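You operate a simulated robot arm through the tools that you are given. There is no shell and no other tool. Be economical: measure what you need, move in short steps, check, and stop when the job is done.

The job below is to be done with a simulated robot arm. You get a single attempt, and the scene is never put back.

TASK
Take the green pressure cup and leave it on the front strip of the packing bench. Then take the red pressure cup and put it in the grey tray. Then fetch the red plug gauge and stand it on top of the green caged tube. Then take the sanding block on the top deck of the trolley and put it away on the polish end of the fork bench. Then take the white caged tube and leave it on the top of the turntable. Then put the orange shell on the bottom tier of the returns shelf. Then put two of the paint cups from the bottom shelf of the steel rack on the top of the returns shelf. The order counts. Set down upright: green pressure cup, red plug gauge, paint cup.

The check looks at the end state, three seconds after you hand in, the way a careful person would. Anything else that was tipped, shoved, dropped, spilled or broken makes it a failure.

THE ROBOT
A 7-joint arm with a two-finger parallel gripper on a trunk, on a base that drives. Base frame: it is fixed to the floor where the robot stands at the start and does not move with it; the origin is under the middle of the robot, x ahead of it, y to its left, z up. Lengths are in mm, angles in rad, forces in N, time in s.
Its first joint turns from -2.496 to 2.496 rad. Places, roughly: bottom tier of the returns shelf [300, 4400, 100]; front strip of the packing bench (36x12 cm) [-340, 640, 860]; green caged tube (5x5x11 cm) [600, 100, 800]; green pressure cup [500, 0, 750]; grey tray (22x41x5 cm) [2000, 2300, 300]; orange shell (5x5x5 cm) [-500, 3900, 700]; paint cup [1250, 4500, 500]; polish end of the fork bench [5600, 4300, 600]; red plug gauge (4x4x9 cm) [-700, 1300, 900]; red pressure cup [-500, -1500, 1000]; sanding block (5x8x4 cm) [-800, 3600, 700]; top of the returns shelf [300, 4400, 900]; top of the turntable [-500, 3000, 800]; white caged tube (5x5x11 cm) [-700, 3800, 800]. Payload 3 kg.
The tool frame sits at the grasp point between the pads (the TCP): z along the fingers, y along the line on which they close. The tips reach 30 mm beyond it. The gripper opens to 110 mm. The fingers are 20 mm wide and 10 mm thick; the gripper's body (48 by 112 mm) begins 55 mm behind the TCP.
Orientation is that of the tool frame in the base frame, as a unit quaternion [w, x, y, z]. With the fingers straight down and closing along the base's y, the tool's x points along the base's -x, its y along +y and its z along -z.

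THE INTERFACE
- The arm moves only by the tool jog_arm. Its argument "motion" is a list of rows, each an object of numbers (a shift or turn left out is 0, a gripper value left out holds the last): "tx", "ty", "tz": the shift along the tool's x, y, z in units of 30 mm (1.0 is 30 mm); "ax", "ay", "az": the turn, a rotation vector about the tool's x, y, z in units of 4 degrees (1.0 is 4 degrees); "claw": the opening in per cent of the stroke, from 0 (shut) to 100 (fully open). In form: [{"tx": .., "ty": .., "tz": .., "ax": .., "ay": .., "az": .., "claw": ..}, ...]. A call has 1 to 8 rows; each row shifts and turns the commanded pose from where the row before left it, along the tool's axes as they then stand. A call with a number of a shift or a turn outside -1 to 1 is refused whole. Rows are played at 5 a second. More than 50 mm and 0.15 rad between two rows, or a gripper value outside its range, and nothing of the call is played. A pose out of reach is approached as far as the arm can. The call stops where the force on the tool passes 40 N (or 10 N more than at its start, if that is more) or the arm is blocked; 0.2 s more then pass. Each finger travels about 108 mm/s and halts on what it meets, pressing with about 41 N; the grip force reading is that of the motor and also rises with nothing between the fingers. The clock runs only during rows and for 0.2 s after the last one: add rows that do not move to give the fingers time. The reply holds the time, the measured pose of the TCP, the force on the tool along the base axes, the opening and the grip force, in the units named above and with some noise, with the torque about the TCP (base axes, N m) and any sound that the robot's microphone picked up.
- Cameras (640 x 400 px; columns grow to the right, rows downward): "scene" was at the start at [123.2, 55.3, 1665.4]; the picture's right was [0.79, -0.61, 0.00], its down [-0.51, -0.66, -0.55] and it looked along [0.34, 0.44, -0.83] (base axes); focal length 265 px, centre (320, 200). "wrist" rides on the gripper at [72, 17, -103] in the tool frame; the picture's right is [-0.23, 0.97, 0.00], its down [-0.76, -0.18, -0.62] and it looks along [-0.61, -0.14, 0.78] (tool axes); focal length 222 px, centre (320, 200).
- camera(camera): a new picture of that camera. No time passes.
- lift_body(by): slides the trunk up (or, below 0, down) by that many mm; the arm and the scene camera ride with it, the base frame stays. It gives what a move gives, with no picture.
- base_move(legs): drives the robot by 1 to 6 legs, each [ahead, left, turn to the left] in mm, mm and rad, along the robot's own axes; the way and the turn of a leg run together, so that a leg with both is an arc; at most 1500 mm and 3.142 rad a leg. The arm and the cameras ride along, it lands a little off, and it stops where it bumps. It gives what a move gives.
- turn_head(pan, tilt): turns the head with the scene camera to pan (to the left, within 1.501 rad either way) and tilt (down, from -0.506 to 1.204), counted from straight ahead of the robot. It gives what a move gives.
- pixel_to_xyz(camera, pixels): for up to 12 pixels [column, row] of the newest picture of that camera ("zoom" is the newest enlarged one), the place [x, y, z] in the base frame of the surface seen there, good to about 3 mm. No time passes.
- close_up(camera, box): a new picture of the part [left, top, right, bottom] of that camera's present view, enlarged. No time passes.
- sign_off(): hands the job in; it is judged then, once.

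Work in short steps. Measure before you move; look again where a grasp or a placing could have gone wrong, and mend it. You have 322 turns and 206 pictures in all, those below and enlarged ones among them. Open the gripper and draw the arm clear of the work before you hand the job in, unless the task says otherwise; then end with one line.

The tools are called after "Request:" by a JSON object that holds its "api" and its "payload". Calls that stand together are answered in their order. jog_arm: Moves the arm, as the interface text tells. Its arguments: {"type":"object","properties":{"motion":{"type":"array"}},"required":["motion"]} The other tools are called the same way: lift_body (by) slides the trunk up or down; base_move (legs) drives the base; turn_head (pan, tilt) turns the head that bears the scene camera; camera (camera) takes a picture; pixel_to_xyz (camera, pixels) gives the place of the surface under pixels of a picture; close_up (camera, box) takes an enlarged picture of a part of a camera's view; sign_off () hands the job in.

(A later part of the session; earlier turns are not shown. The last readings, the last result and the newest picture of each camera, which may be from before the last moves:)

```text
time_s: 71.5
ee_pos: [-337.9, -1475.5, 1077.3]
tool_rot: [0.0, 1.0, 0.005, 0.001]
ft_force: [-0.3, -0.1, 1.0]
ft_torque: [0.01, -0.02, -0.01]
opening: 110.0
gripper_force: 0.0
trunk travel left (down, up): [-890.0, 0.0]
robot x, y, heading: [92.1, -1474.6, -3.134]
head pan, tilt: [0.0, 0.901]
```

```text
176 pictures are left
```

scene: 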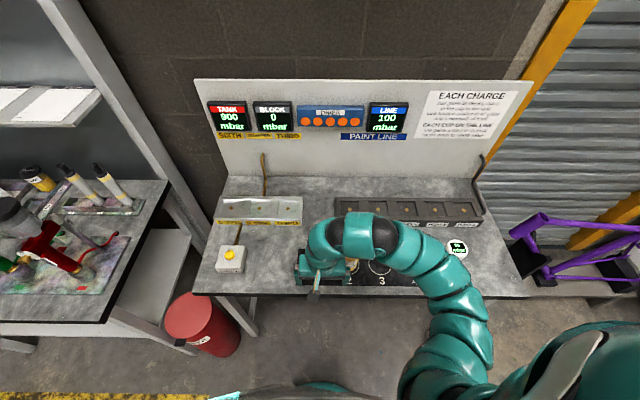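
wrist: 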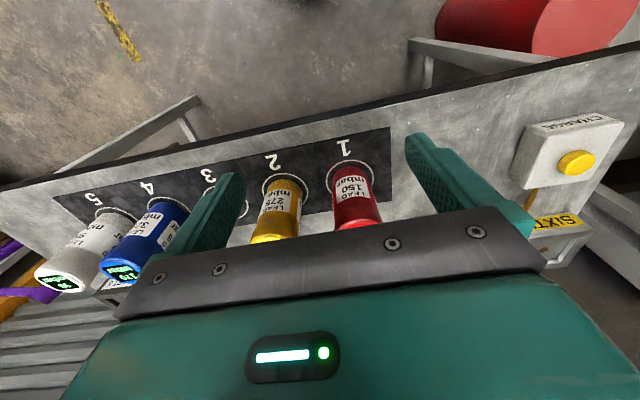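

Red is in slot 1 next to yellow in slot 2. I measure the spots and move the arm over the red cup.

Request:
{"api": "pixel_to_xyz", "payload": {"camera": "wrist", "pixels": [[350, 175], [352, 205], [275, 190], [275, 230], [337, 180], [370, 180], [300, 185], [340, 150], [575, 165], [540, 145]]}}

Request:
{"api": "jog_arm", "payload": {"motion": [{"tx": -1}, {"tx": -1}, {"tx": -1}]}}

Request:
{"api": "camera", "payload": {"camera": "wrist"}}

```text
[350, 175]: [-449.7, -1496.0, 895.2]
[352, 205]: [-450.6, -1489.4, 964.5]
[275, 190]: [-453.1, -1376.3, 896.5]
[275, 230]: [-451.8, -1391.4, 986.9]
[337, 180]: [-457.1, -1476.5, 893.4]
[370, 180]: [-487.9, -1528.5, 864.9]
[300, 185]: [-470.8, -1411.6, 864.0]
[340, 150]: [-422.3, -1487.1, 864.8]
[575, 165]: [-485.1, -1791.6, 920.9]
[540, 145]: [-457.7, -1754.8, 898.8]
```

```text
time_s: 72.3
ee_pos: [-428.9, -1474.4, 1076.1]
tool_rot: [0.002, 1.0, 0.005, -0.001]
ft_force: [0.1, -0.5, -0.6]
ft_torque: [-0.02, -0.01, 0.0]
opening: 110.2
gripper_force: 0.0
trunk travel left (down, up): [-890.0, 0.0]
robot x, y, heading: [91.3, -1473.2, -3.129]
head pan, tilt: [0.0, 0.901]
```

```text
175 pictures are left
```

wrist: 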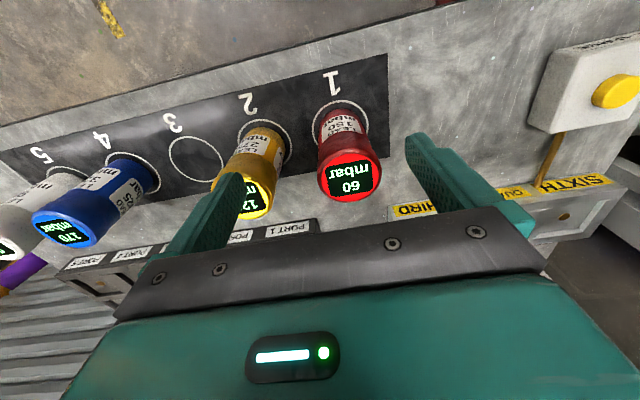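

Request:
{"api": "pixel_to_xyz", "payload": {"camera": "wrist", "pixels": [[352, 182], [322, 178], [381, 175], [352, 200], [348, 155], [255, 195], [275, 190], [340, 110], [262, 130]]}}

```text
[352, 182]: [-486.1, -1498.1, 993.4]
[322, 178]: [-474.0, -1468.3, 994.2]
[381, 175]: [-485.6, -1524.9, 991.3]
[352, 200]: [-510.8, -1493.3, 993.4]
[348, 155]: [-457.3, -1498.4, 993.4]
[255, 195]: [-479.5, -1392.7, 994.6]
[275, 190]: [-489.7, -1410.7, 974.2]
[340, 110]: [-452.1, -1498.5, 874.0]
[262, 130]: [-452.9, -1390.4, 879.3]
```

Red cup centre (-484,-1497), top 993; yellow about 108 mm away. I close to ~90 mm opening and move over, then descend to z≈960.

Request:
{"api": "jog_arm", "payload": {"motion": [{"tx": -1, "ty": 0.75, "claw": 82}, {"tx": -0.83}, {}]}}

Request:
{"api": "camera", "payload": {"camera": "wrist"}}

```text
time_s: 73.1
ee_pos: [-483.1, -1495.4, 1074.6]
tool_rot: [0.0, 1.0, 0.006, 0.0]
ft_force: [-0.3, 0.5, -0.2]
ft_torque: [0.02, -0.04, -0.03]
opening: 90.2
gripper_force: 0.0
trunk travel left (down, up): [-890.0, 0.0]
robot x, y, heading: [91.8, -1469.6, -3.132]
head pan, tilt: [0.0, 0.901]
```

```text
174 pictures are left
```

wrist: 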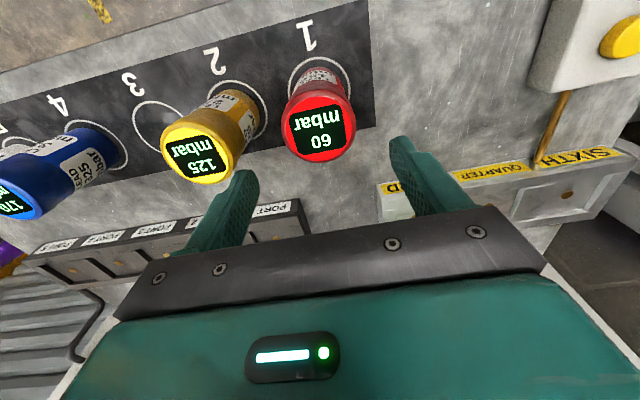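

Aligned like before. Descend and grip.

Request:
{"api": "jog_arm", "payload": {"motion": [{"tz": 1}, {"tz": 1}, {"tz": 1}, {"tz": 0.8}]}}

Request:
{"api": "jog_arm", "payload": {"motion": [{"claw": 60}, {"claw": 40}, {}, {}]}}

Request:
{"api": "jog_arm", "payload": {"motion": [{"tz": -0.5}, {"tz": -1}, {"tz": -1}, {"tz": -1}, {"tz": -1}]}}

Request:
{"api": "camera", "payload": {"camera": "wrist"}}

```text
time_s: 74.1
ee_pos: [-480.3, -1500.1, 959.5]
tool_rot: [0.0, 1.0, 0.004, -0.001]
ft_force: [-0.8, 0.0, 0.3]
ft_torque: [0.01, 0.0, -0.03]
opening: 90.3
gripper_force: 0.0
trunk travel left (down, up): [-890.0, 0.0]
robot x, y, heading: [88.6, -1474.5, -3.133]
head pan, tilt: [0.0, 0.901]
```

```text
time_s: 75.1
ee_pos: [-480.2, -1500.7, 961.7]
tool_rot: [0.0, 1.0, 0.005, -0.001]
ft_force: [0.1, 0.9, -0.5]
ft_torque: [-0.01, 0.01, 0.03]
opening: 64.3
gripper_force: 40.8
trunk travel left (down, up): [-890.0, 0.0]
robot x, y, heading: [88.4, -1473.5, -3.13]
head pan, tilt: [0.0, 0.901]
```

```text
time_s: 76.3
ee_pos: [-483.0, -1497.7, 1076.0]
tool_rot: [0.0, 1.0, 0.005, 0.001]
ft_force: [-0.9, -0.1, -7.0]
ft_torque: [-0.05, -0.02, 0.02]
opening: 64.4
gripper_force: 40.5
out of reach, approached as far as the arm can: row 5
trunk travel left (down, up): [-890.0, 0.0]
robot x, y, heading: [91.3, -1473.8, -3.132]
head pan, tilt: [0.0, 0.901]
```

```text
173 pictures are left
```

wrist: 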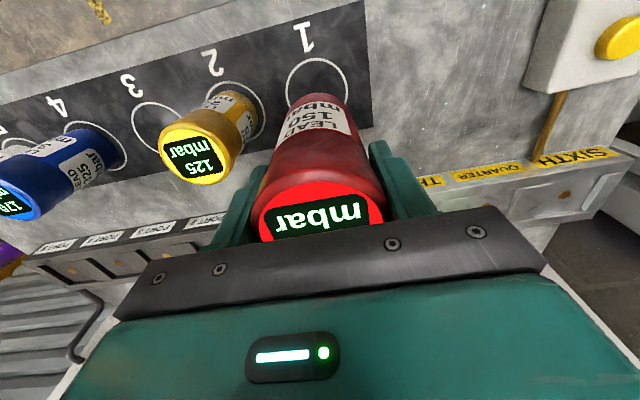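

Red cup held. I retract the arm, drive right along the clear corridor to y≈25 and turn to heading +y.

Request:
{"api": "jog_arm", "payload": {"motion": [{"tx": 1}, {"tx": 1}, {"tx": 1}, {"tx": 1}, {"tx": 1}]}}

Request:
{"api": "base_move", "payload": {"legs": [[0, -1450, 0], [0, 0, -1.571]]}}

Request:
{"api": "turn_head", "payload": {"pan": -0.6, "tilt": 0.4}}

Request:
{"api": "camera", "payload": {"camera": "scene"}}

```text
time_s: 77.5
ee_pos: [-333.4, -1498.2, 1077.0]
tool_rot: [0.0, 1.0, 0.005, -0.001]
ft_force: [0.0, 0.6, -7.3]
ft_torque: [-0.03, 0.0, -0.03]
opening: 64.5
gripper_force: 40.5
trunk travel left (down, up): [-890.0, 0.0]
robot x, y, heading: [91.9, -1473.2, -3.126]
head pan, tilt: [0.0, 0.901]
```

```text
time_s: 88.7
ee_pos: [38.4, 442.3, 1077.7]
tool_rot: [0.0, 0.712, -0.702, 0.0]
ft_force: [0.1, 0.2, -7.3]
ft_torque: [-0.01, 0.02, 0.02]
opening: 64.6
gripper_force: 41.0
trunk travel left (down, up): [-890.0, 0.0]
robot x, y, heading: [61.3, 18.6, 1.585]
head pan, tilt: [0.0, 0.901]
```

```text
time_s: 89.7
ee_pos: [38.6, 442.9, 1076.6]
tool_rot: [0.0, 0.712, -0.702, 0.0]
ft_force: [-0.7, -0.6, -5.6]
ft_torque: [-0.01, 0.0, -0.01]
opening: 64.2
gripper_force: 40.6
trunk travel left (down, up): [-890.0, 0.0]
robot x, y, heading: [63.0, 16.4, 1.586]
head pan, tilt: [-0.6, 0.4]
```

```text
172 pictures are left
```

scene: 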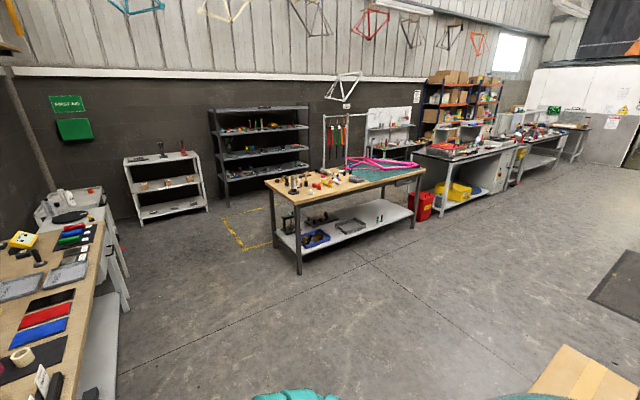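

The grey tray is at (350,227) on the lower shelf of the middle table. I zoom and measure.

Request:
{"api": "close_up", "payload": {"camera": "scene", "box": [240, 150, 440, 280]}}

Request:
{"api": "pixel_to_xyz", "payload": {"camera": "scene", "pixels": [[350, 227], [337, 224], [362, 223], [352, 234], [345, 220], [300, 265], [415, 215], [288, 185], [330, 240], [395, 215], [300, 230], [265, 182]]}}

```text
3.08 times, centred on (340, 215) of scene
```

zoom: 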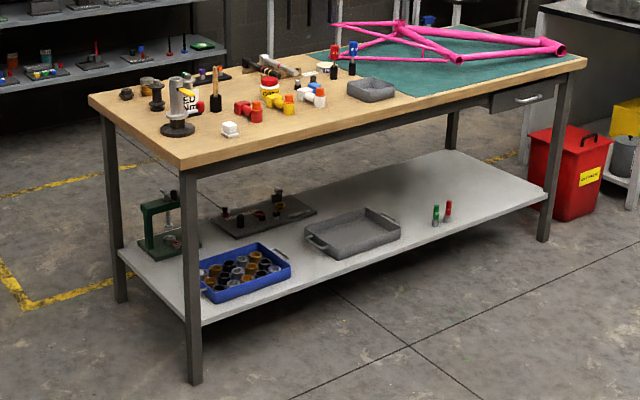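

```text
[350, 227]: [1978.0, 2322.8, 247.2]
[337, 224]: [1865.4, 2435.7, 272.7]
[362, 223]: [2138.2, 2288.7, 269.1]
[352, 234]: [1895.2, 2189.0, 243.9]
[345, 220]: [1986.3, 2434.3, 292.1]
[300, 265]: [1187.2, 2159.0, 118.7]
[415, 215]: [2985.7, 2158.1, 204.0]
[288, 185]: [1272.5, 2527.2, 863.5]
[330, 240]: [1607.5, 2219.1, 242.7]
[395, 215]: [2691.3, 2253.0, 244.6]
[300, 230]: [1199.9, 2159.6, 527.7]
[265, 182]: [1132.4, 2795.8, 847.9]
```

Tray spans about x 1830–2170, y 2190–2440 on the shelf at z 243. I drive to about (1990,1450) facing the table, arm still high.

Request:
{"api": "base_move", "payload": {"legs": [[1400, 0, 0], [0, -1000, 0], [0, -950, 0]]}}

Request:
{"api": "turn_head", "payload": {"pan": 0.0, "tilt": 0.6}}

Request:
{"api": "camera", "payload": {"camera": "scene"}}

```text
time_s: 106.2
ee_pos: [1956.7, 1966.9, 1077.0]
tool_rot: [0.0, 0.73, -0.683, 0.0]
ft_force: [1.1, 0.2, -6.3]
ft_torque: [0.01, 0.0, 0.05]
opening: 64.2
gripper_force: 40.8
trunk travel left (down, up): [-890.0, 0.0]
robot x, y, heading: [2000.5, 1541.6, 1.638]
head pan, tilt: [-0.6, 0.4]
```

```text
time_s: 107.2
ee_pos: [1955.7, 1966.7, 1078.2]
tool_rot: [0.0, 0.73, -0.683, 0.0]
ft_force: [0.0, -0.8, -5.8]
ft_torque: [0.01, 0.01, 0.01]
opening: 64.0
gripper_force: 41.2
trunk travel left (down, up): [-890.0, 0.0]
robot x, y, heading: [2005.1, 1541.3, 1.634]
head pan, tilt: [0.0, 0.6]
```

```text
170 pictures are left
```

scene: 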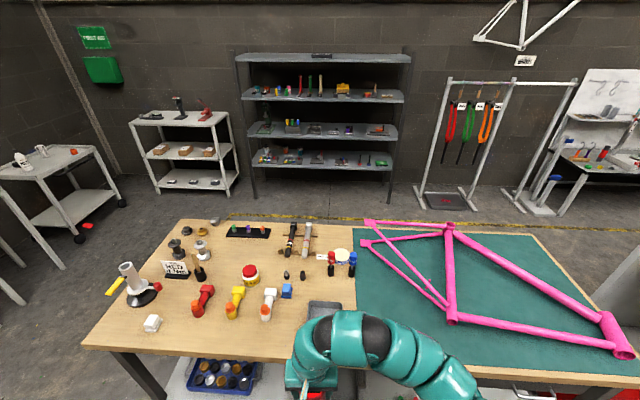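

I measure the table front edge and then back off, square up, before lowering the trunk.

Request:
{"api": "pixel_to_xyz", "payload": {"camera": "scene", "pixels": [[90, 345], [250, 357], [120, 365], [515, 375], [600, 378], [185, 380], [235, 385]]}}

Request:
{"api": "base_move", "payload": {"legs": [[-120, 0, 0], [0, 0, -0.065]]}}

Request:
{"api": "lift_body", "payload": {"by": -450}}

Request:
{"api": "camera", "payload": {"camera": "scene"}}

```text
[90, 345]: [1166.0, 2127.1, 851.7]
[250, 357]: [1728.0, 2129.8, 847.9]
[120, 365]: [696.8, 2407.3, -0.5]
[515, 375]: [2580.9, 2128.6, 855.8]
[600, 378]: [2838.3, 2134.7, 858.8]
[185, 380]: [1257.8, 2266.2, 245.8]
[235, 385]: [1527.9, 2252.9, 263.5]
```

```text
time_s: 108.9
ee_pos: [1991.7, 1846.9, 1076.5]
tool_rot: [0.0, 0.707, -0.707, 0.0]
ft_force: [-0.2, -0.2, -6.7]
ft_torque: [-0.04, 0.01, -0.01]
opening: 64.1
gripper_force: 41.1
trunk travel left (down, up): [-890.0, 0.0]
robot x, y, heading: [2011.1, 1421.2, 1.573]
head pan, tilt: [0.0, 0.6]
```

```text
refused: -450 is not a number from -400 to 400
```

```text
169 pictures are left
```

scene: 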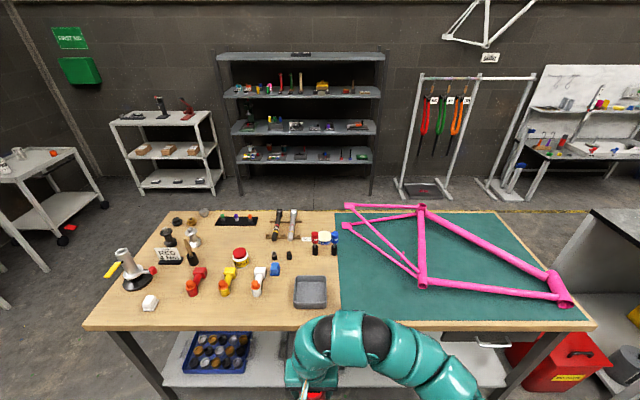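

Front edge y≈2128. I lower the trunk in two steps (total 700).

Request:
{"api": "lift_body", "payload": {"by": -400}}

Request:
{"api": "lift_body", "payload": {"by": -300}}

Request:
{"api": "turn_head", "payload": {"pan": 0.0, "tilt": 0.5}}

Request:
{"api": "camera", "payload": {"camera": "scene"}}

Request:
{"api": "camera", "payload": {"camera": "wrist"}}

```text
time_s: 112.7
ee_pos: [1992.1, 1846.7, 677.0]
tool_rot: [0.0, -0.707, 0.707, 0.0]
ft_force: [0.0, -0.3, -6.5]
ft_torque: [-0.01, -0.02, 0.02]
opening: 64.3
gripper_force: 41.0
trunk travel left (down, up): [-490.0, 400.0]
robot x, y, heading: [2012.6, 1418.9, 1.571]
head pan, tilt: [0.0, 0.6]
```

```text
time_s: 115.7
ee_pos: [1991.6, 1846.2, 376.9]
tool_rot: [0.0, -0.707, 0.707, 0.0]
ft_force: [-0.3, -0.6, -6.1]
ft_torque: [-0.01, 0.0, 0.0]
opening: 64.3
gripper_force: 40.9
trunk travel left (down, up): [-190.0, 700.0]
robot x, y, heading: [2010.0, 1423.9, 1.566]
head pan, tilt: [0.0, 0.6]
```

```text
time_s: 116.4
ee_pos: [1991.5, 1847.1, 376.9]
tool_rot: [0.001, -0.707, 0.707, 0.0]
ft_force: [0.6, 1.1, -6.4]
ft_torque: [-0.02, -0.02, -0.03]
opening: 64.2
gripper_force: 41.2
trunk travel left (down, up): [-190.0, 700.0]
robot x, y, heading: [2009.3, 1421.3, 1.568]
head pan, tilt: [0.0, 0.499]
```

```text
168 pictures are left
```

scene: 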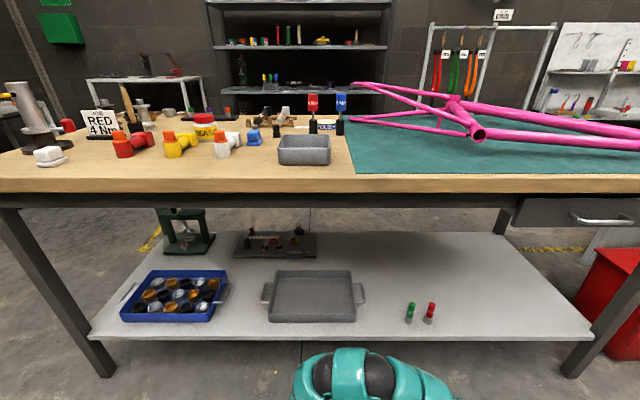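

```text
167 pictures are left
```

wrist: 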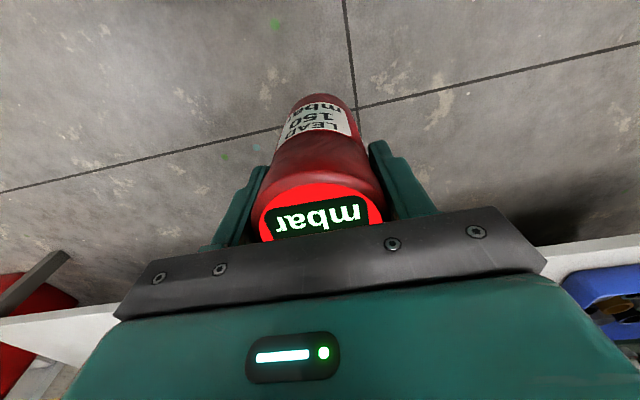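

Good view of tray at (312,295). I measure tray extents, apron underside and arm top.

Request:
{"api": "pixel_to_xyz", "payload": {"camera": "scene", "pixels": [[271, 320], [355, 320], [274, 273], [350, 273], [312, 300], [312, 318], [312, 272], [312, 324], [300, 207], [330, 356], [300, 192], [265, 292]]}}

```text
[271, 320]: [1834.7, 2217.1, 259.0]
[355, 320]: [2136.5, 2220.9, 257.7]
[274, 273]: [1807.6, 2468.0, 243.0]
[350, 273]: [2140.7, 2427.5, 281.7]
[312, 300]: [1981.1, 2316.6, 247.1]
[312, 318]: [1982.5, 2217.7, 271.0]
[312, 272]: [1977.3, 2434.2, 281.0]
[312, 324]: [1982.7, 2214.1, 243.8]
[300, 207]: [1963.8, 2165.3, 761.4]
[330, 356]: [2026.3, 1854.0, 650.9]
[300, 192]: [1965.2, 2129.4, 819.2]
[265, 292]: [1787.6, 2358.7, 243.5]
```

Tray interior y 2225–2425, x 1840–2145, rim ≈293; apron underside 760. I raise 35 mm so the cup bottom (≈315) clears the rim, then drive ahead 250 mm and check.

Request:
{"api": "lift_body", "payload": {"by": 35}}

Request:
{"api": "base_move", "payload": {"legs": [[250, 0, 0]]}}

Request:
{"api": "camera", "payload": {"camera": "scene"}}

```text
time_s: 117.2
ee_pos: [1991.1, 1847.8, 413.8]
tool_rot: [0.0, 0.707, -0.707, 0.0]
ft_force: [-1.2, 0.6, -6.3]
ft_torque: [0.0, -0.02, -0.03]
opening: 64.0
gripper_force: 40.3
trunk travel left (down, up): [-225.0, 665.0]
robot x, y, heading: [2007.8, 1421.3, 1.572]
head pan, tilt: [0.0, 0.499]
```

```text
time_s: 119.0
ee_pos: [1990.1, 2099.4, 412.2]
tool_rot: [0.0, 0.707, -0.707, 0.0]
ft_force: [-0.3, 0.1, -6.0]
ft_torque: [-0.02, -0.02, 0.01]
opening: 64.5
gripper_force: 41.5
trunk travel left (down, up): [-225.0, 665.0]
robot x, y, heading: [2009.6, 1671.9, 1.576]
head pan, tilt: [0.0, 0.499]
```

```text
166 pictures are left
```

scene: 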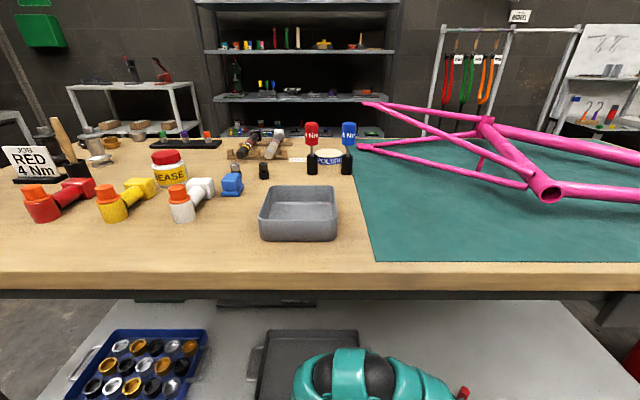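

I check the arm's top height versus the apron (760).

Request:
{"api": "pixel_to_xyz", "payload": {"camera": "scene", "pixels": [[345, 350], [350, 375], [395, 380], [320, 358]]}}

Request:
{"api": "jog_arm", "payload": {"motion": [{"tx": -1}, {"tx": -1}, {"tx": -1}, {"tx": -1}]}}

Request:
{"api": "camera", "payload": {"camera": "wrist"}}

```text
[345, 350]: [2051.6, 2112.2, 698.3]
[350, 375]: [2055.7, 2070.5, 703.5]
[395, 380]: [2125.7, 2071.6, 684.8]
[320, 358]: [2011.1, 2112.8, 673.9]
```

```text
time_s: 120.0
ee_pos: [1985.7, 2216.9, 410.5]
tool_rot: [0.0, 0.708, -0.706, -0.002]
ft_force: [-0.5, -1.2, -5.9]
ft_torque: [-0.01, 0.02, -0.01]
opening: 64.3
gripper_force: 41.2
out of reach, approached as far as the arm can: row 3
trunk travel left (down, up): [-225.0, 665.0]
robot x, y, heading: [2008.3, 1671.1, 1.567]
head pan, tilt: [0.0, 0.499]
```

```text
165 pictures are left
```

wrist: 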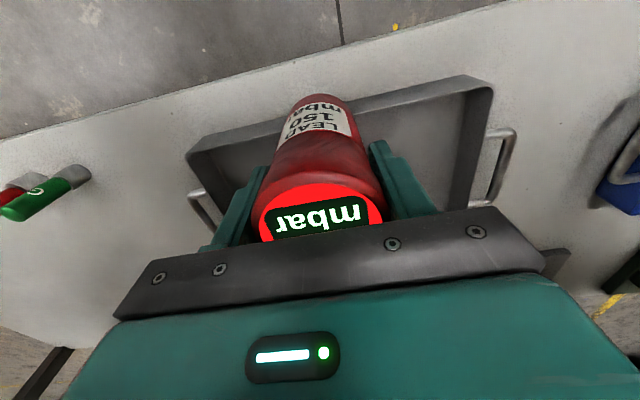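

TCP y 2217; drive 100 more ahead, then lower the trunk 58 mm.

Request:
{"api": "base_move", "payload": {"legs": [[100, 0, 0]]}}

Request:
{"api": "lift_body", "payload": {"by": -58}}

Request:
{"api": "camera", "payload": {"camera": "wrist"}}

```text
time_s: 121.2
ee_pos: [1985.9, 2317.3, 410.2]
tool_rot: [0.0, -0.707, 0.707, 0.002]
ft_force: [-0.5, 0.0, -6.2]
ft_torque: [-0.04, -0.03, 0.01]
opening: 64.3
gripper_force: 40.5
trunk travel left (down, up): [-225.0, 665.0]
robot x, y, heading: [2010.1, 1776.4, 1.571]
head pan, tilt: [0.0, 0.499]
```

```text
time_s: 122.2
ee_pos: [1986.3, 2316.4, 353.9]
tool_rot: [0.001, 0.707, -0.707, -0.001]
ft_force: [0.8, 0.9, -7.0]
ft_torque: [0.0, -0.01, 0.01]
opening: 63.9
gripper_force: 40.9
trunk travel left (down, up): [-167.0, 723.0]
robot x, y, heading: [2008.4, 1773.6, 1.577]
head pan, tilt: [0.0, 0.499]
```

```text
164 pictures are left
```

wrist: 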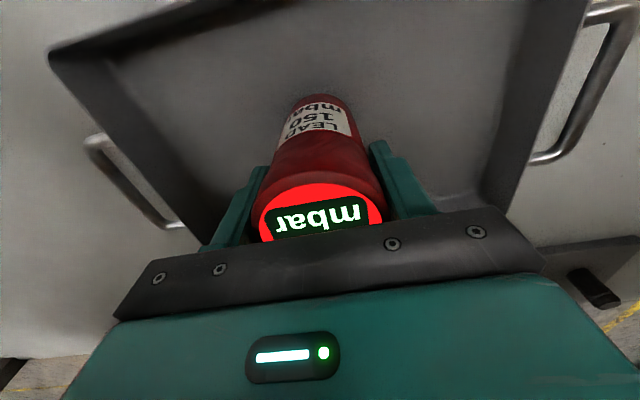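

Well inside the tray. I ease down to contact.

Request:
{"api": "jog_arm", "payload": {"motion": [{"tz": 0.15}, {"tz": 0.08}, {"tz": 0.06}, {}]}}

```text
time_s: 123.2
ee_pos: [1986.2, 2318.8, 345.5]
tool_rot: [-0.001, 0.708, -0.707, -0.004]
ft_force: [1.5, 0.2, 30.0]
ft_torque: [-0.48, -0.21, 0.06]
opening: 64.7
gripper_force: 41.2
trunk travel left (down, up): [-167.0, 723.0]
robot x, y, heading: [2009.7, 1771.8, 1.57]
head pan, tilt: [0.0, 0.499]
```

Contact; relieve slightly, open, and rise.

Request:
{"api": "jog_arm", "payload": {"motion": [{"tz": -0.04}, {"claw": 80}, {"claw": 95}, {}]}}

Request:
{"api": "lift_body", "payload": {"by": 50}}

Request:
{"api": "camera", "payload": {"camera": "wrist"}}

```text
time_s: 124.2
ee_pos: [1985.6, 2316.9, 344.4]
tool_rot: [0.001, 0.707, -0.707, -0.001]
ft_force: [-0.2, -0.3, -0.6]
ft_torque: [-0.01, 0.03, 0.01]
opening: 104.5
gripper_force: 0.0
trunk travel left (down, up): [-167.0, 723.0]
robot x, y, heading: [2007.3, 1778.4, 1.572]
head pan, tilt: [0.0, 0.499]
```

```text
time_s: 125.1
ee_pos: [1986.4, 2316.4, 394.3]
tool_rot: [0.0, 0.708, -0.706, -0.002]
ft_force: [0.0, 0.5, 0.9]
ft_torque: [0.02, 0.01, 0.01]
opening: 104.6
gripper_force: 0.2
trunk travel left (down, up): [-217.0, 673.0]
robot x, y, heading: [2010.2, 1777.6, 1.574]
head pan, tilt: [0.0, 0.499]
```

```text
163 pictures are left
```

wrist: 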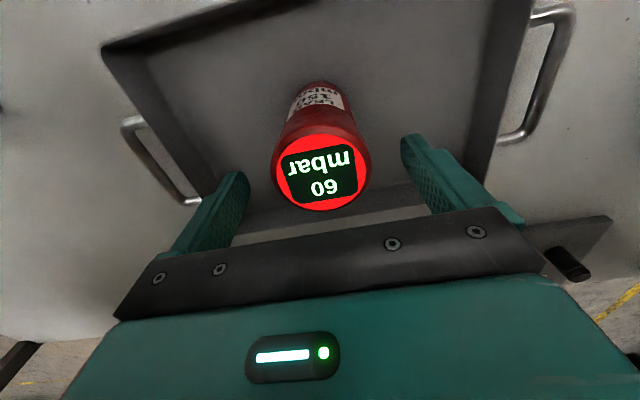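

Cup stands in the tray. I rise 20 mm more and back straight out.

Request:
{"api": "lift_body", "payload": {"by": 20}}

Request:
{"api": "base_move", "payload": {"legs": [[-450, 0, 0]]}}

Request:
{"api": "camera", "payload": {"camera": "scene"}}

```text
time_s: 125.8
ee_pos: [1986.4, 2317.0, 415.8]
tool_rot: [0.0, 0.708, -0.707, -0.002]
ft_force: [-0.1, -0.2, -0.5]
ft_torque: [-0.01, -0.02, -0.01]
opening: 104.5
gripper_force: 0.1
trunk travel left (down, up): [-237.0, 653.0]
robot x, y, heading: [2012.9, 1771.5, 1.572]
head pan, tilt: [0.0, 0.499]
```

```text
time_s: 128.4
ee_pos: [1992.1, 1879.9, 415.6]
tool_rot: [0.0, -0.702, 0.712, 0.002]
ft_force: [0.0, 0.6, 0.7]
ft_torque: [0.02, 0.04, 0.03]
opening: 104.4
gripper_force: 0.0
trunk travel left (down, up): [-237.0, 653.0]
robot x, y, heading: [2006.9, 1340.1, 1.557]
head pan, tilt: [0.0, 0.499]
```

```text
162 pictures are left
```

scene: 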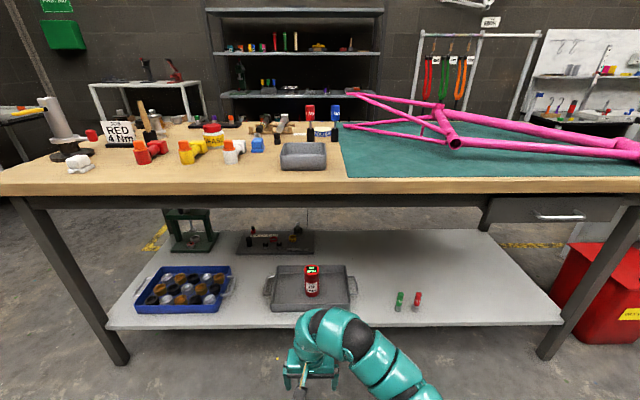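

Red cup is in the tray. Next the red plug gauge at about (-660,1330): retract, raise the trunk, turn and drive to the packing bench.

Request:
{"api": "lift_body", "payload": {"by": 400}}

Request:
{"api": "lift_body", "payload": {"by": 253}}

Request:
{"api": "jog_arm", "payload": {"motion": [{"tx": 1, "claw": 100}, {"tx": 1}, {"tx": 1}, {"tx": 1}]}}

Request:
{"api": "base_move", "payload": {"legs": [[0, 0, 1.585], [1400, 0, 0], [480, 0, 0]]}}

Request:
{"api": "turn_head", "payload": {"pan": 0.0, "tilt": 0.7}}

Request:
{"api": "camera", "payload": {"camera": "scene"}}

```text
time_s: 132.2
ee_pos: [1991.9, 1879.9, 815.4]
tool_rot: [-0.001, -0.702, 0.712, 0.002]
ft_force: [-0.4, 0.2, -0.4]
ft_torque: [-0.01, 0.0, -0.02]
opening: 104.7
gripper_force: 0.0
trunk travel left (down, up): [-637.0, 253.0]
robot x, y, heading: [2009.4, 1335.2, 1.559]
head pan, tilt: [0.0, 0.499]
```

```text
time_s: 134.8
ee_pos: [1992.3, 1880.0, 1068.3]
tool_rot: [0.0, -0.702, 0.712, 0.002]
ft_force: [0.3, 0.1, -0.1]
ft_torque: [-0.03, -0.01, -0.01]
opening: 104.3
gripper_force: 0.0
trunk travel left (down, up): [-890.0, 0.0]
robot x, y, heading: [2004.7, 1333.6, 1.558]
head pan, tilt: [0.0, 0.499]
```

```text
time_s: 135.8
ee_pos: [1990.3, 1757.4, 1065.5]
tool_rot: [-0.001, -0.702, 0.712, 0.002]
ft_force: [0.4, -0.3, -0.4]
ft_torque: [-0.03, 0.02, 0.0]
opening: 110.0
gripper_force: 0.0
trunk travel left (down, up): [-890.0, 0.0]
robot x, y, heading: [2009.3, 1335.6, 1.562]
head pan, tilt: [0.0, 0.499]
```

```text
time_s: 149.2
ee_pos: [-292.9, 1327.1, 1065.8]
tool_rot: [0.001, 1.0, -0.01, -0.002]
ft_force: [-0.3, 0.0, 0.2]
ft_torque: [0.0, -0.02, 0.0]
opening: 109.9
gripper_force: 0.0
trunk travel left (down, up): [-890.0, 0.0]
robot x, y, heading: [131.5, 1340.0, 3.119]
head pan, tilt: [0.0, 0.499]
```

```text
time_s: 149.9
ee_pos: [-293.8, 1325.8, 1065.8]
tool_rot: [0.001, 1.0, -0.01, -0.001]
ft_force: [-0.6, 0.4, 0.2]
ft_torque: [-0.02, 0.0, -0.05]
opening: 110.0
gripper_force: 0.1
trunk travel left (down, up): [-890.0, 0.0]
robot x, y, heading: [132.0, 1340.9, 3.119]
head pan, tilt: [0.0, 0.7]
```

```text
161 pictures are left
```

scene: 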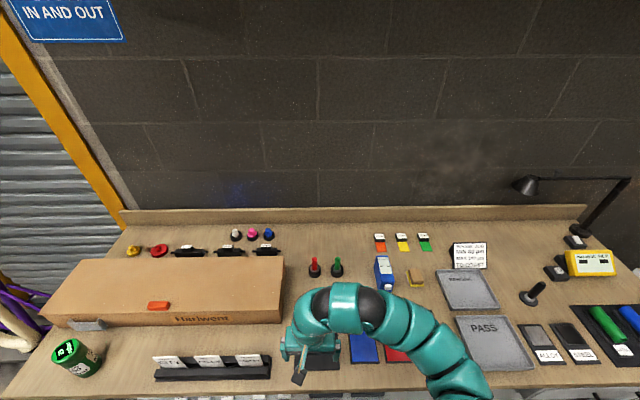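

Red gauge at (314,267). I zoom and measure it.

Request:
{"api": "close_up", "payload": {"camera": "scene", "box": [280, 240, 360, 290]}}

Request:
{"api": "pixel_to_xyz", "payload": {"camera": "scene", "pixels": [[314, 260], [314, 266], [314, 273], [337, 260], [337, 270], [320, 280], [300, 270], [355, 270]]}}

```text
8.00 times, centred on (320, 265) of scene
```

zoom: 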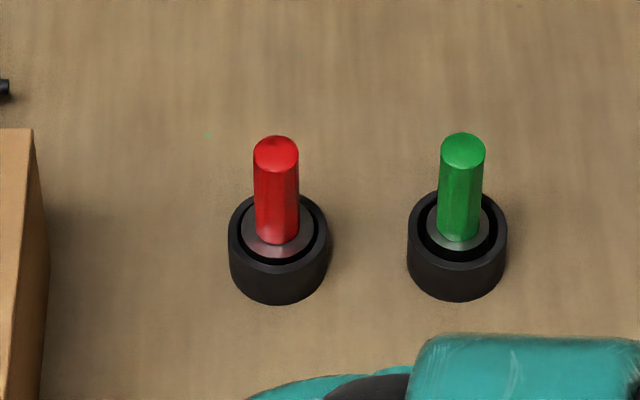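

```text
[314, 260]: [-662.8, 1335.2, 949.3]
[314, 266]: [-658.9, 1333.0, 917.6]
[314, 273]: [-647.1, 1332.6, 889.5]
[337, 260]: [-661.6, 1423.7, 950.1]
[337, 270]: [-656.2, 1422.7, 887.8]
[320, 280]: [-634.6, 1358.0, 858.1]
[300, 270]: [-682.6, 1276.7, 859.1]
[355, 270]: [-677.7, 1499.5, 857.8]
```

Gauge: red handle (Ø≈23) centre ≈(-664,1334), top ≈953, seated in a black holder. I drive 105 mm nearer and extend the arm to see how far it reaches.

Request:
{"api": "base_move", "payload": {"legs": [[105, 0, 0.02]]}}

Request:
{"api": "jog_arm", "payload": {"motion": [{"tz": 1, "claw": 60}, {"tx": -1}, {"tx": -1}, {"tx": -1}, {"tx": -1}, {"tx": -1}, {"tx": -1}, {"tx": -1}]}}

```text
time_s: 151.1
ee_pos: [-396.4, 1319.4, 1064.7]
tool_rot: [0.001, 1.0, -0.001, -0.001]
ft_force: [-0.2, 0.1, 0.2]
ft_torque: [0.02, 0.0, -0.01]
opening: 110.2
gripper_force: 0.1
trunk travel left (down, up): [-890.0, 0.0]
robot x, y, heading: [26.7, 1340.8, 3.142]
head pan, tilt: [0.0, 0.7]
```

```text
time_s: 152.8
ee_pos: [-604.9, 1318.3, 1036.9]
tool_rot: [0.002, 1.0, 0.0, -0.001]
ft_force: [0.4, -0.1, -0.1]
ft_torque: [0.01, -0.04, 0.0]
opening: 66.2
gripper_force: 0.0
trunk travel left (down, up): [-890.0, 0.0]
robot x, y, heading: [22.2, 1342.3, 3.135]
head pan, tilt: [0.0, 0.7]
```

Reach is fine (r=630). Continue to above the gauge.

Request:
{"api": "jog_arm", "payload": {"motion": [{"tx": -1, "ty": -0.5}, {"tx": -0.95}]}}

Request:
{"api": "camera", "payload": {"camera": "wrist"}}

```text
time_s: 153.4
ee_pos: [-663.0, 1334.6, 1037.4]
tool_rot: [0.001, 1.0, 0.0, -0.002]
ft_force: [0.7, 0.1, 0.0]
ft_torque: [0.06, 0.0, 0.02]
opening: 66.0
gripper_force: 0.0
trunk travel left (down, up): [-890.0, 0.0]
robot x, y, heading: [24.8, 1339.7, 3.141]
head pan, tilt: [0.0, 0.7]
```

```text
159 pictures are left
```

wrist: 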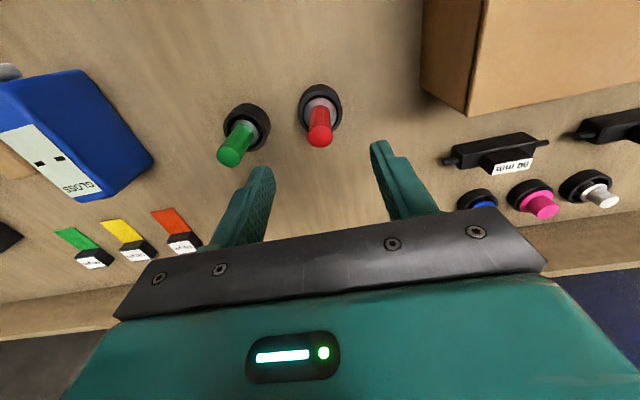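

Request:
{"api": "pixel_to_xyz", "payload": {"camera": "wrist", "pixels": [[320, 140], [310, 135], [331, 134], [319, 112], [320, 98], [238, 155]]}}

```text
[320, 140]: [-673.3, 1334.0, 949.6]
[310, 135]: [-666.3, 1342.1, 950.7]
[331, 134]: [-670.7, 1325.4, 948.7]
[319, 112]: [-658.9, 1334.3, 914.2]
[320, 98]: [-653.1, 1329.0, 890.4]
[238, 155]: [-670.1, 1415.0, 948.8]
```

Handle centre (-668,1334). I move 5 mm further and descend to z≈927, then grip.

Request:
{"api": "jog_arm", "payload": {"motion": [{"tx": -0.17, "tz": 1}, {"tz": 1}, {"tz": 1}, {"tz": 0.67}]}}

Request:
{"api": "jog_arm", "payload": {"motion": [{"claw": 20}, {"claw": 5}, {}, {}]}}

Request:
{"api": "camera", "payload": {"camera": "wrist"}}

```text
time_s: 154.4
ee_pos: [-669.2, 1335.9, 927.3]
tool_rot: [0.003, 1.0, 0.0, -0.002]
ft_force: [0.7, 0.5, 0.9]
ft_torque: [-0.01, 0.01, 0.01]
opening: 65.6
gripper_force: 0.1
trunk travel left (down, up): [-890.0, 0.0]
robot x, y, heading: [27.9, 1341.6, 3.136]
head pan, tilt: [0.0, 0.7]
```

```text
time_s: 155.4
ee_pos: [-667.0, 1336.4, 926.7]
tool_rot: [0.003, 1.0, -0.001, -0.001]
ft_force: [-1.1, 0.3, 0.8]
ft_torque: [0.09, 0.06, -0.01]
opening: 20.7
gripper_force: 40.4
trunk travel left (down, up): [-890.0, 0.0]
robot x, y, heading: [28.2, 1340.0, 3.138]
head pan, tilt: [0.0, 0.7]
```

```text
158 pictures are left
```

wrist: 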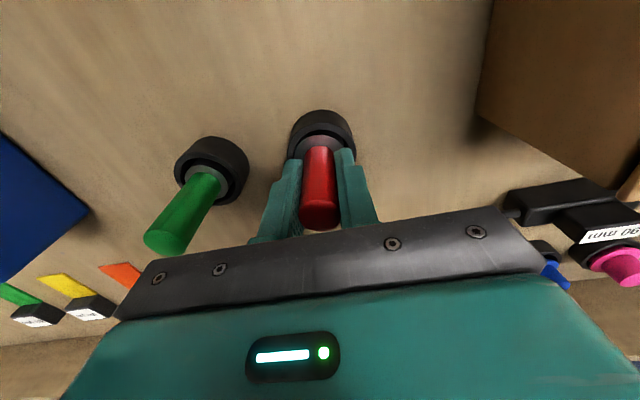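

Gripped the handle (20.7 mm). Lift straight up slowly.

Request:
{"api": "jog_arm", "payload": {"motion": [{"tz": -0.4}, {"tz": -0.6}, {"tz": -1}, {"tz": -1}, {"tz": -1}]}}

Request:
{"api": "camera", "payload": {"camera": "wrist"}}

```text
time_s: 156.7
ee_pos: [-668.6, 1337.1, 1047.7]
tool_rot: [0.001, 1.0, -0.002, -0.001]
ft_force: [0.7, 0.3, -1.7]
ft_torque: [0.0, -0.01, -0.02]
opening: 20.8
gripper_force: 40.5
trunk travel left (down, up): [-890.0, 0.0]
robot x, y, heading: [29.9, 1342.3, 3.14]
head pan, tilt: [0.0, 0.7]
```

```text
157 pictures are left
```

wrist: 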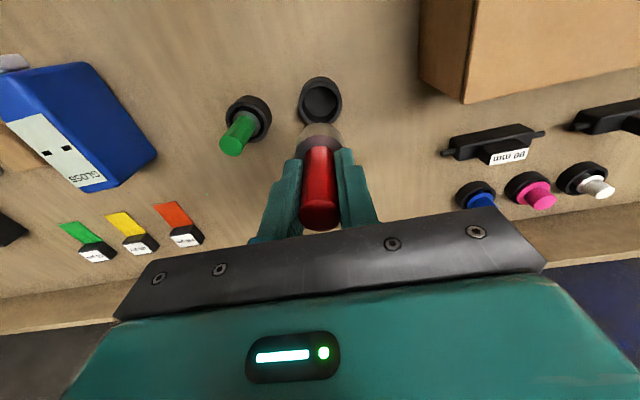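

The holder is empty; gauge held (bottom ≈63 mm below TCP). I retract and drive to stand at about (565,720) facing -y towards the caged tube.

Request:
{"api": "jog_arm", "payload": {"motion": [{"tx": 1}, {"tx": 1}, {"tx": 1}, {"tx": 1}, {"tx": 1}, {"tx": 1}, {"tx": 1}, {"tx": 1}]}}

Request:
{"api": "base_move", "payload": {"legs": [[-535, 0, 0], [0, 0, 1.571], [500, 0, 0]]}}

Request:
{"api": "turn_head", "payload": {"pan": 0.0, "tilt": 0.8}}

Request:
{"api": "camera", "payload": {"camera": "scene"}}

```text
time_s: 158.4
ee_pos: [-429.6, 1335.3, 1045.7]
tool_rot: [0.001, 1.0, -0.002, -0.002]
ft_force: [0.4, -0.3, -1.4]
ft_torque: [-0.04, -0.02, -0.01]
opening: 20.8
gripper_force: 40.9
trunk travel left (down, up): [-890.0, 0.0]
robot x, y, heading: [25.6, 1344.9, 3.141]
head pan, tilt: [0.0, 0.7]
```

```text
time_s: 167.8
ee_pos: [510.4, 387.0, 1044.8]
tool_rot: [0.002, 0.733, 0.68, 0.001]
ft_force: [-0.1, 0.1, -1.2]
ft_torque: [0.01, 0.0, -0.03]
opening: 20.9
gripper_force: 41.1
trunk travel left (down, up): [-890.0, 0.0]
robot x, y, heading: [539.1, 843.9, -1.647]
head pan, tilt: [0.0, 0.7]
```

```text
time_s: 168.5
ee_pos: [512.0, 387.2, 1045.3]
tool_rot: [0.002, 0.733, 0.68, 0.0]
ft_force: [-0.4, -0.9, -1.3]
ft_torque: [0.01, -0.01, 0.01]
opening: 20.7
gripper_force: 41.3
trunk travel left (down, up): [-890.0, 0.0]
robot x, y, heading: [540.0, 843.8, -1.645]
head pan, tilt: [0.0, 0.799]
```

```text
156 pictures are left
```

scene: 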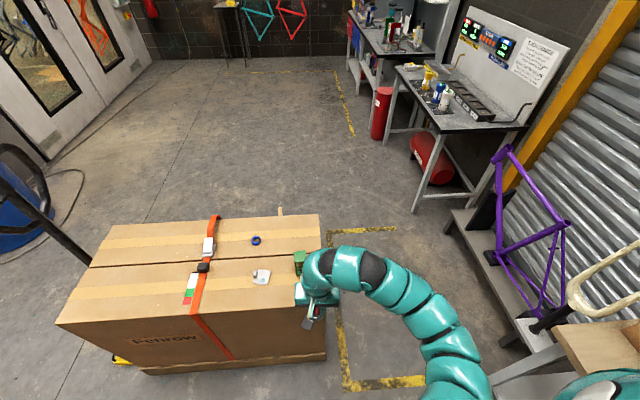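

I square up and move closer, then view the tube from the wrist.

Request:
{"api": "base_move", "payload": {"legs": [[0, 0, 0.075], [120, 0, 0]]}}

Request:
{"api": "jog_arm", "payload": {"motion": [{"tx": -1}, {"tx": -1}]}}

Request:
{"api": "camera", "payload": {"camera": "wrist"}}

Request:
{"api": "camera", "payload": {"camera": "scene"}}

```text
time_s: 170.2
ee_pos: [546.7, 263.3, 1045.5]
tool_rot: [0.002, 0.707, 0.707, 0.001]
ft_force: [1.0, -0.7, -1.1]
ft_torque: [0.04, -0.01, 0.01]
opening: 20.8
gripper_force: 41.6
trunk travel left (down, up): [-890.0, 0.0]
robot x, y, heading: [538.4, 721.2, -1.572]
head pan, tilt: [0.0, 0.799]
```

```text
time_s: 170.8
ee_pos: [546.7, 202.3, 1045.4]
tool_rot: [0.001, 0.708, 0.706, 0.0]
ft_force: [0.0, -0.3, -1.3]
ft_torque: [-0.01, 0.02, 0.0]
opening: 21.0
gripper_force: 41.0
trunk travel left (down, up): [-890.0, 0.0]
robot x, y, heading: [538.1, 719.0, -1.573]
head pan, tilt: [0.0, 0.799]
```

```text
155 pictures are left
```

wrist: 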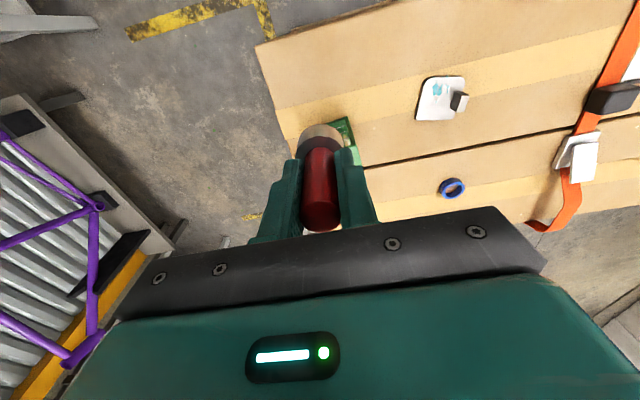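

```text
154 pictures are left
```

scene: 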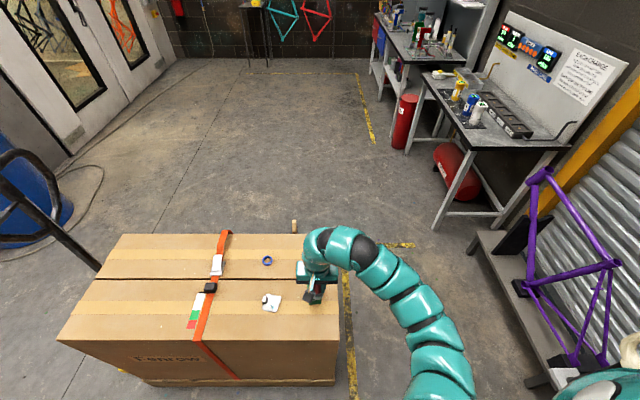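

The gauge hides the tube; I shift sideways to look at the tube top.

Request:
{"api": "jog_arm", "payload": {"motion": [{"ty": -1, "tx": -1}, {"ty": -1, "tx": -0.7}, {"ty": -0.7}]}}

Request:
{"api": "camera", "payload": {"camera": "wrist"}}

```text
time_s: 171.6
ee_pos: [466.1, 153.8, 1043.9]
tool_rot: [0.002, 0.708, 0.707, 0.001]
ft_force: [-0.5, -0.4, -1.0]
ft_torque: [0.0, 0.01, -0.01]
opening: 20.6
gripper_force: 40.9
trunk travel left (down, up): [-890.0, 0.0]
robot x, y, heading: [541.7, 717.3, -1.576]
head pan, tilt: [0.0, 0.799]
```

```text
153 pictures are left
```

wrist: 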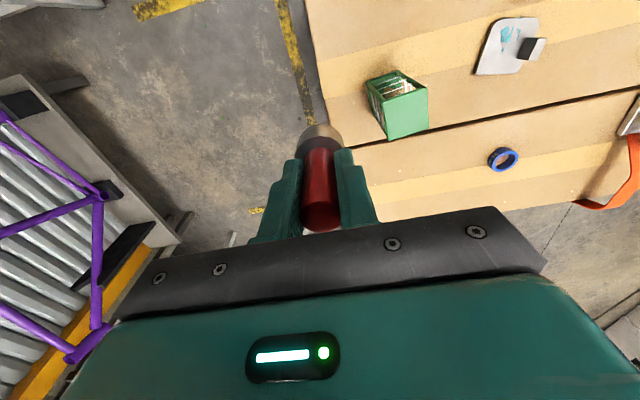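

Request:
{"api": "close_up", "payload": {"camera": "wrist", "box": [340, 50, 460, 150]}}

Request:
{"api": "pixel_to_xyz", "payload": {"camera": "wrist", "pixels": [[388, 101], [426, 92], [427, 130], [390, 136], [408, 115], [407, 134], [407, 100], [426, 110], [391, 118]]}}

```text
4.00 times, centred on (400, 100) of wrist
```

zoom: 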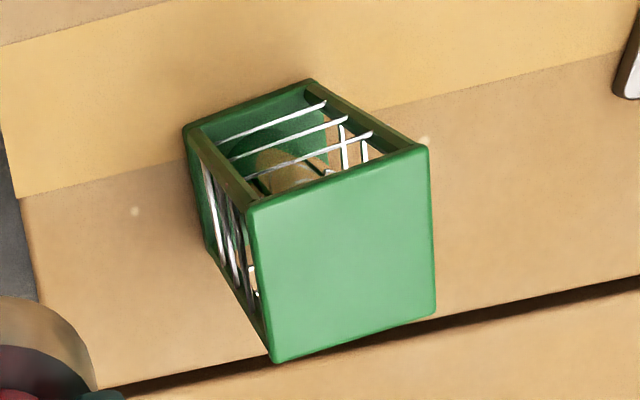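

```text
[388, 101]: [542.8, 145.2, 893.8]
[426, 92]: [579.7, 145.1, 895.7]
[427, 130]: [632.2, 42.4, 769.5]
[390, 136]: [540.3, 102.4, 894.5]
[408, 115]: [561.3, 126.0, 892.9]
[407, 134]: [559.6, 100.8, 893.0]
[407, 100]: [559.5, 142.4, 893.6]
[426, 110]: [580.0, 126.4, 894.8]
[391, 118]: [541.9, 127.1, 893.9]
```

Tube top centre ≈(560,123), z 894. I move over it.

Request:
{"api": "jog_arm", "payload": {"motion": [{"ty": 1, "tx": -0.5}, {"ty": 1, "tx": -0.52}, {"ty": 1}, {"ty": 0.13}, {}]}}

Request:
{"api": "camera", "payload": {"camera": "wrist"}}

```text
time_s: 172.8
ee_pos: [558.6, 122.7, 1044.4]
tool_rot: [0.001, 0.707, 0.707, 0.0]
ft_force: [0.2, 0.2, -0.7]
ft_torque: [0.01, 0.0, -0.01]
opening: 20.8
gripper_force: 40.6
trunk travel left (down, up): [-890.0, 0.0]
robot x, y, heading: [538.6, 720.4, -1.568]
head pan, tilt: [0.0, 0.799]
```

```text
151 pictures are left
```

wrist: 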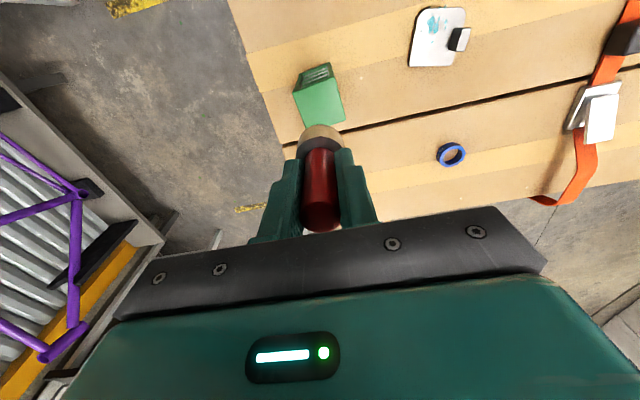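

Lower 65 mm and look again.

Request:
{"api": "jog_arm", "payload": {"motion": [{"tz": 1}, {"tz": 1}, {"tz": 0.2}]}}

Request:
{"api": "close_up", "payload": {"camera": "wrist", "box": [240, 60, 400, 200]}}

Request:
{"api": "pixel_to_xyz", "payload": {"camera": "zoom", "pixels": [[320, 250], [320, 200], [200, 150], [300, 100], [420, 200], [320, 300]]}}

```text
time_s: 173.6
ee_pos: [557.0, 125.2, 981.2]
tool_rot: [0.002, 0.707, 0.707, 0.0]
ft_force: [-0.1, 0.1, -1.5]
ft_torque: [0.04, 0.02, -0.03]
opening: 20.9
gripper_force: 41.6
trunk travel left (down, up): [-890.0, 0.0]
robot x, y, heading: [538.6, 720.9, -1.573]
head pan, tilt: [0.0, 0.799]
```

```text
2.86 times, centred on (320, 130) of wrist
```

zoom: 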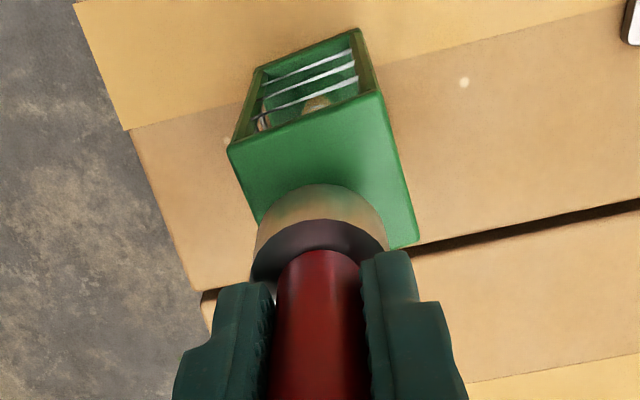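

```text
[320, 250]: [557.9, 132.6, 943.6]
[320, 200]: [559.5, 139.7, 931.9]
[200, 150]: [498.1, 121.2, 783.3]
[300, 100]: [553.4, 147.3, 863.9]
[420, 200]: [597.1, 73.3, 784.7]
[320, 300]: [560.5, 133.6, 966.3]
```

Aligned. I ease down ~17 mm, then in small steps to contact.

Request:
{"api": "jog_arm", "payload": {"motion": [{"tz": 0.3, "ty": 0.08}, {"tz": 0.2}, {}]}}

Request:
{"api": "jog_arm", "payload": {"motion": [{"tz": 0.08}, {}]}}

```text
time_s: 174.4
ee_pos: [560.3, 123.4, 965.2]
tool_rot: [0.003, 0.707, 0.707, 0.001]
ft_force: [0.0, 0.3, -0.8]
ft_torque: [-0.02, -0.02, 0.02]
opening: 20.8
gripper_force: 41.1
trunk travel left (down, up): [-890.0, 0.0]
robot x, y, heading: [534.1, 720.1, -1.572]
head pan, tilt: [0.0, 0.799]
```

```text
time_s: 175.0
ee_pos: [559.3, 123.3, 963.1]
tool_rot: [0.001, 0.708, 0.706, 0.0]
ft_force: [0.0, 0.0, -1.4]
ft_torque: [0.01, 0.0, 0.02]
opening: 20.8
gripper_force: 41.6
trunk travel left (down, up): [-890.0, 0.0]
robot x, y, heading: [538.3, 726.6, -1.574]
head pan, tilt: [0.0, 0.799]
```

Request:
{"api": "jog_arm", "payload": {"motion": [{"tz": 0.07}, {}]}}

Request:
{"api": "close_up", "payload": {"camera": "wrist", "box": [240, 60, 400, 200]}}

```text
time_s: 175.6
ee_pos: [560.5, 121.9, 960.8]
tool_rot: [0.002, 0.708, 0.706, 0.001]
ft_force: [0.5, -0.1, -1.5]
ft_torque: [0.03, 0.02, 0.01]
opening: 20.8
gripper_force: 40.9
trunk travel left (down, up): [-890.0, 0.0]
robot x, y, heading: [539.8, 722.1, -1.576]
head pan, tilt: [0.0, 0.799]
```

```text
2.86 times, centred on (320, 130) of wrist
```

zoom: 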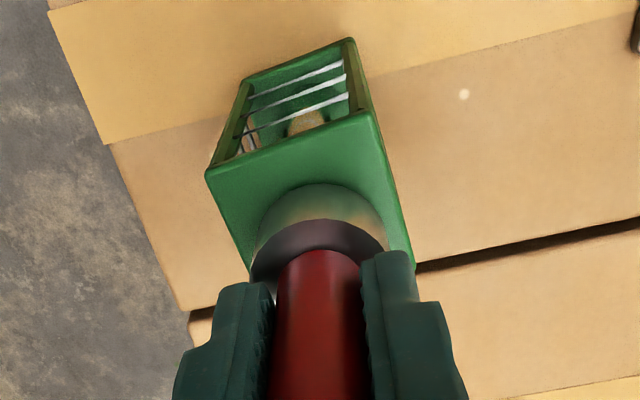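

Still no contact, plug well over the cap. Lower on in 1.5–2 mm steps.

Request:
{"api": "jog_arm", "payload": {"motion": [{"tz": 0.05, "tx": 0.06}, {}]}}

Request:
{"api": "jog_arm", "payload": {"motion": [{"tz": 0.06}, {}]}}

Request:
{"api": "jog_arm", "payload": {"motion": [{"tz": 0.05}, {}]}}

```text
time_s: 176.2
ee_pos: [561.4, 124.8, 959.4]
tool_rot: [0.002, 0.707, 0.707, 0.0]
ft_force: [-0.9, -0.7, -1.9]
ft_torque: [0.0, -0.01, 0.0]
opening: 20.9
gripper_force: 41.0
trunk travel left (down, up): [-890.0, 0.0]
robot x, y, heading: [539.0, 724.0, -1.576]
head pan, tilt: [0.0, 0.799]
```

```text
time_s: 176.8
ee_pos: [561.2, 125.1, 959.3]
tool_rot: [0.002, 0.707, 0.707, 0.001]
ft_force: [-1.5, -0.2, 7.0]
ft_torque: [0.01, 0.16, -0.02]
opening: 21.0
gripper_force: 41.9
trunk travel left (down, up): [-890.0, 0.0]
robot x, y, heading: [538.4, 717.8, -1.573]
head pan, tilt: [0.0, 0.799]
```

```text
time_s: 177.4
ee_pos: [561.2, 124.8, 958.0]
tool_rot: [0.004, 0.707, 0.707, -0.002]
ft_force: [-2.0, -0.1, 23.3]
ft_torque: [0.09, 0.2, 0.01]
opening: 21.0
gripper_force: 41.2
trunk travel left (down, up): [-890.0, 0.0]
robot x, y, heading: [541.0, 724.3, -1.573]
head pan, tilt: [0.0, 0.799]
```

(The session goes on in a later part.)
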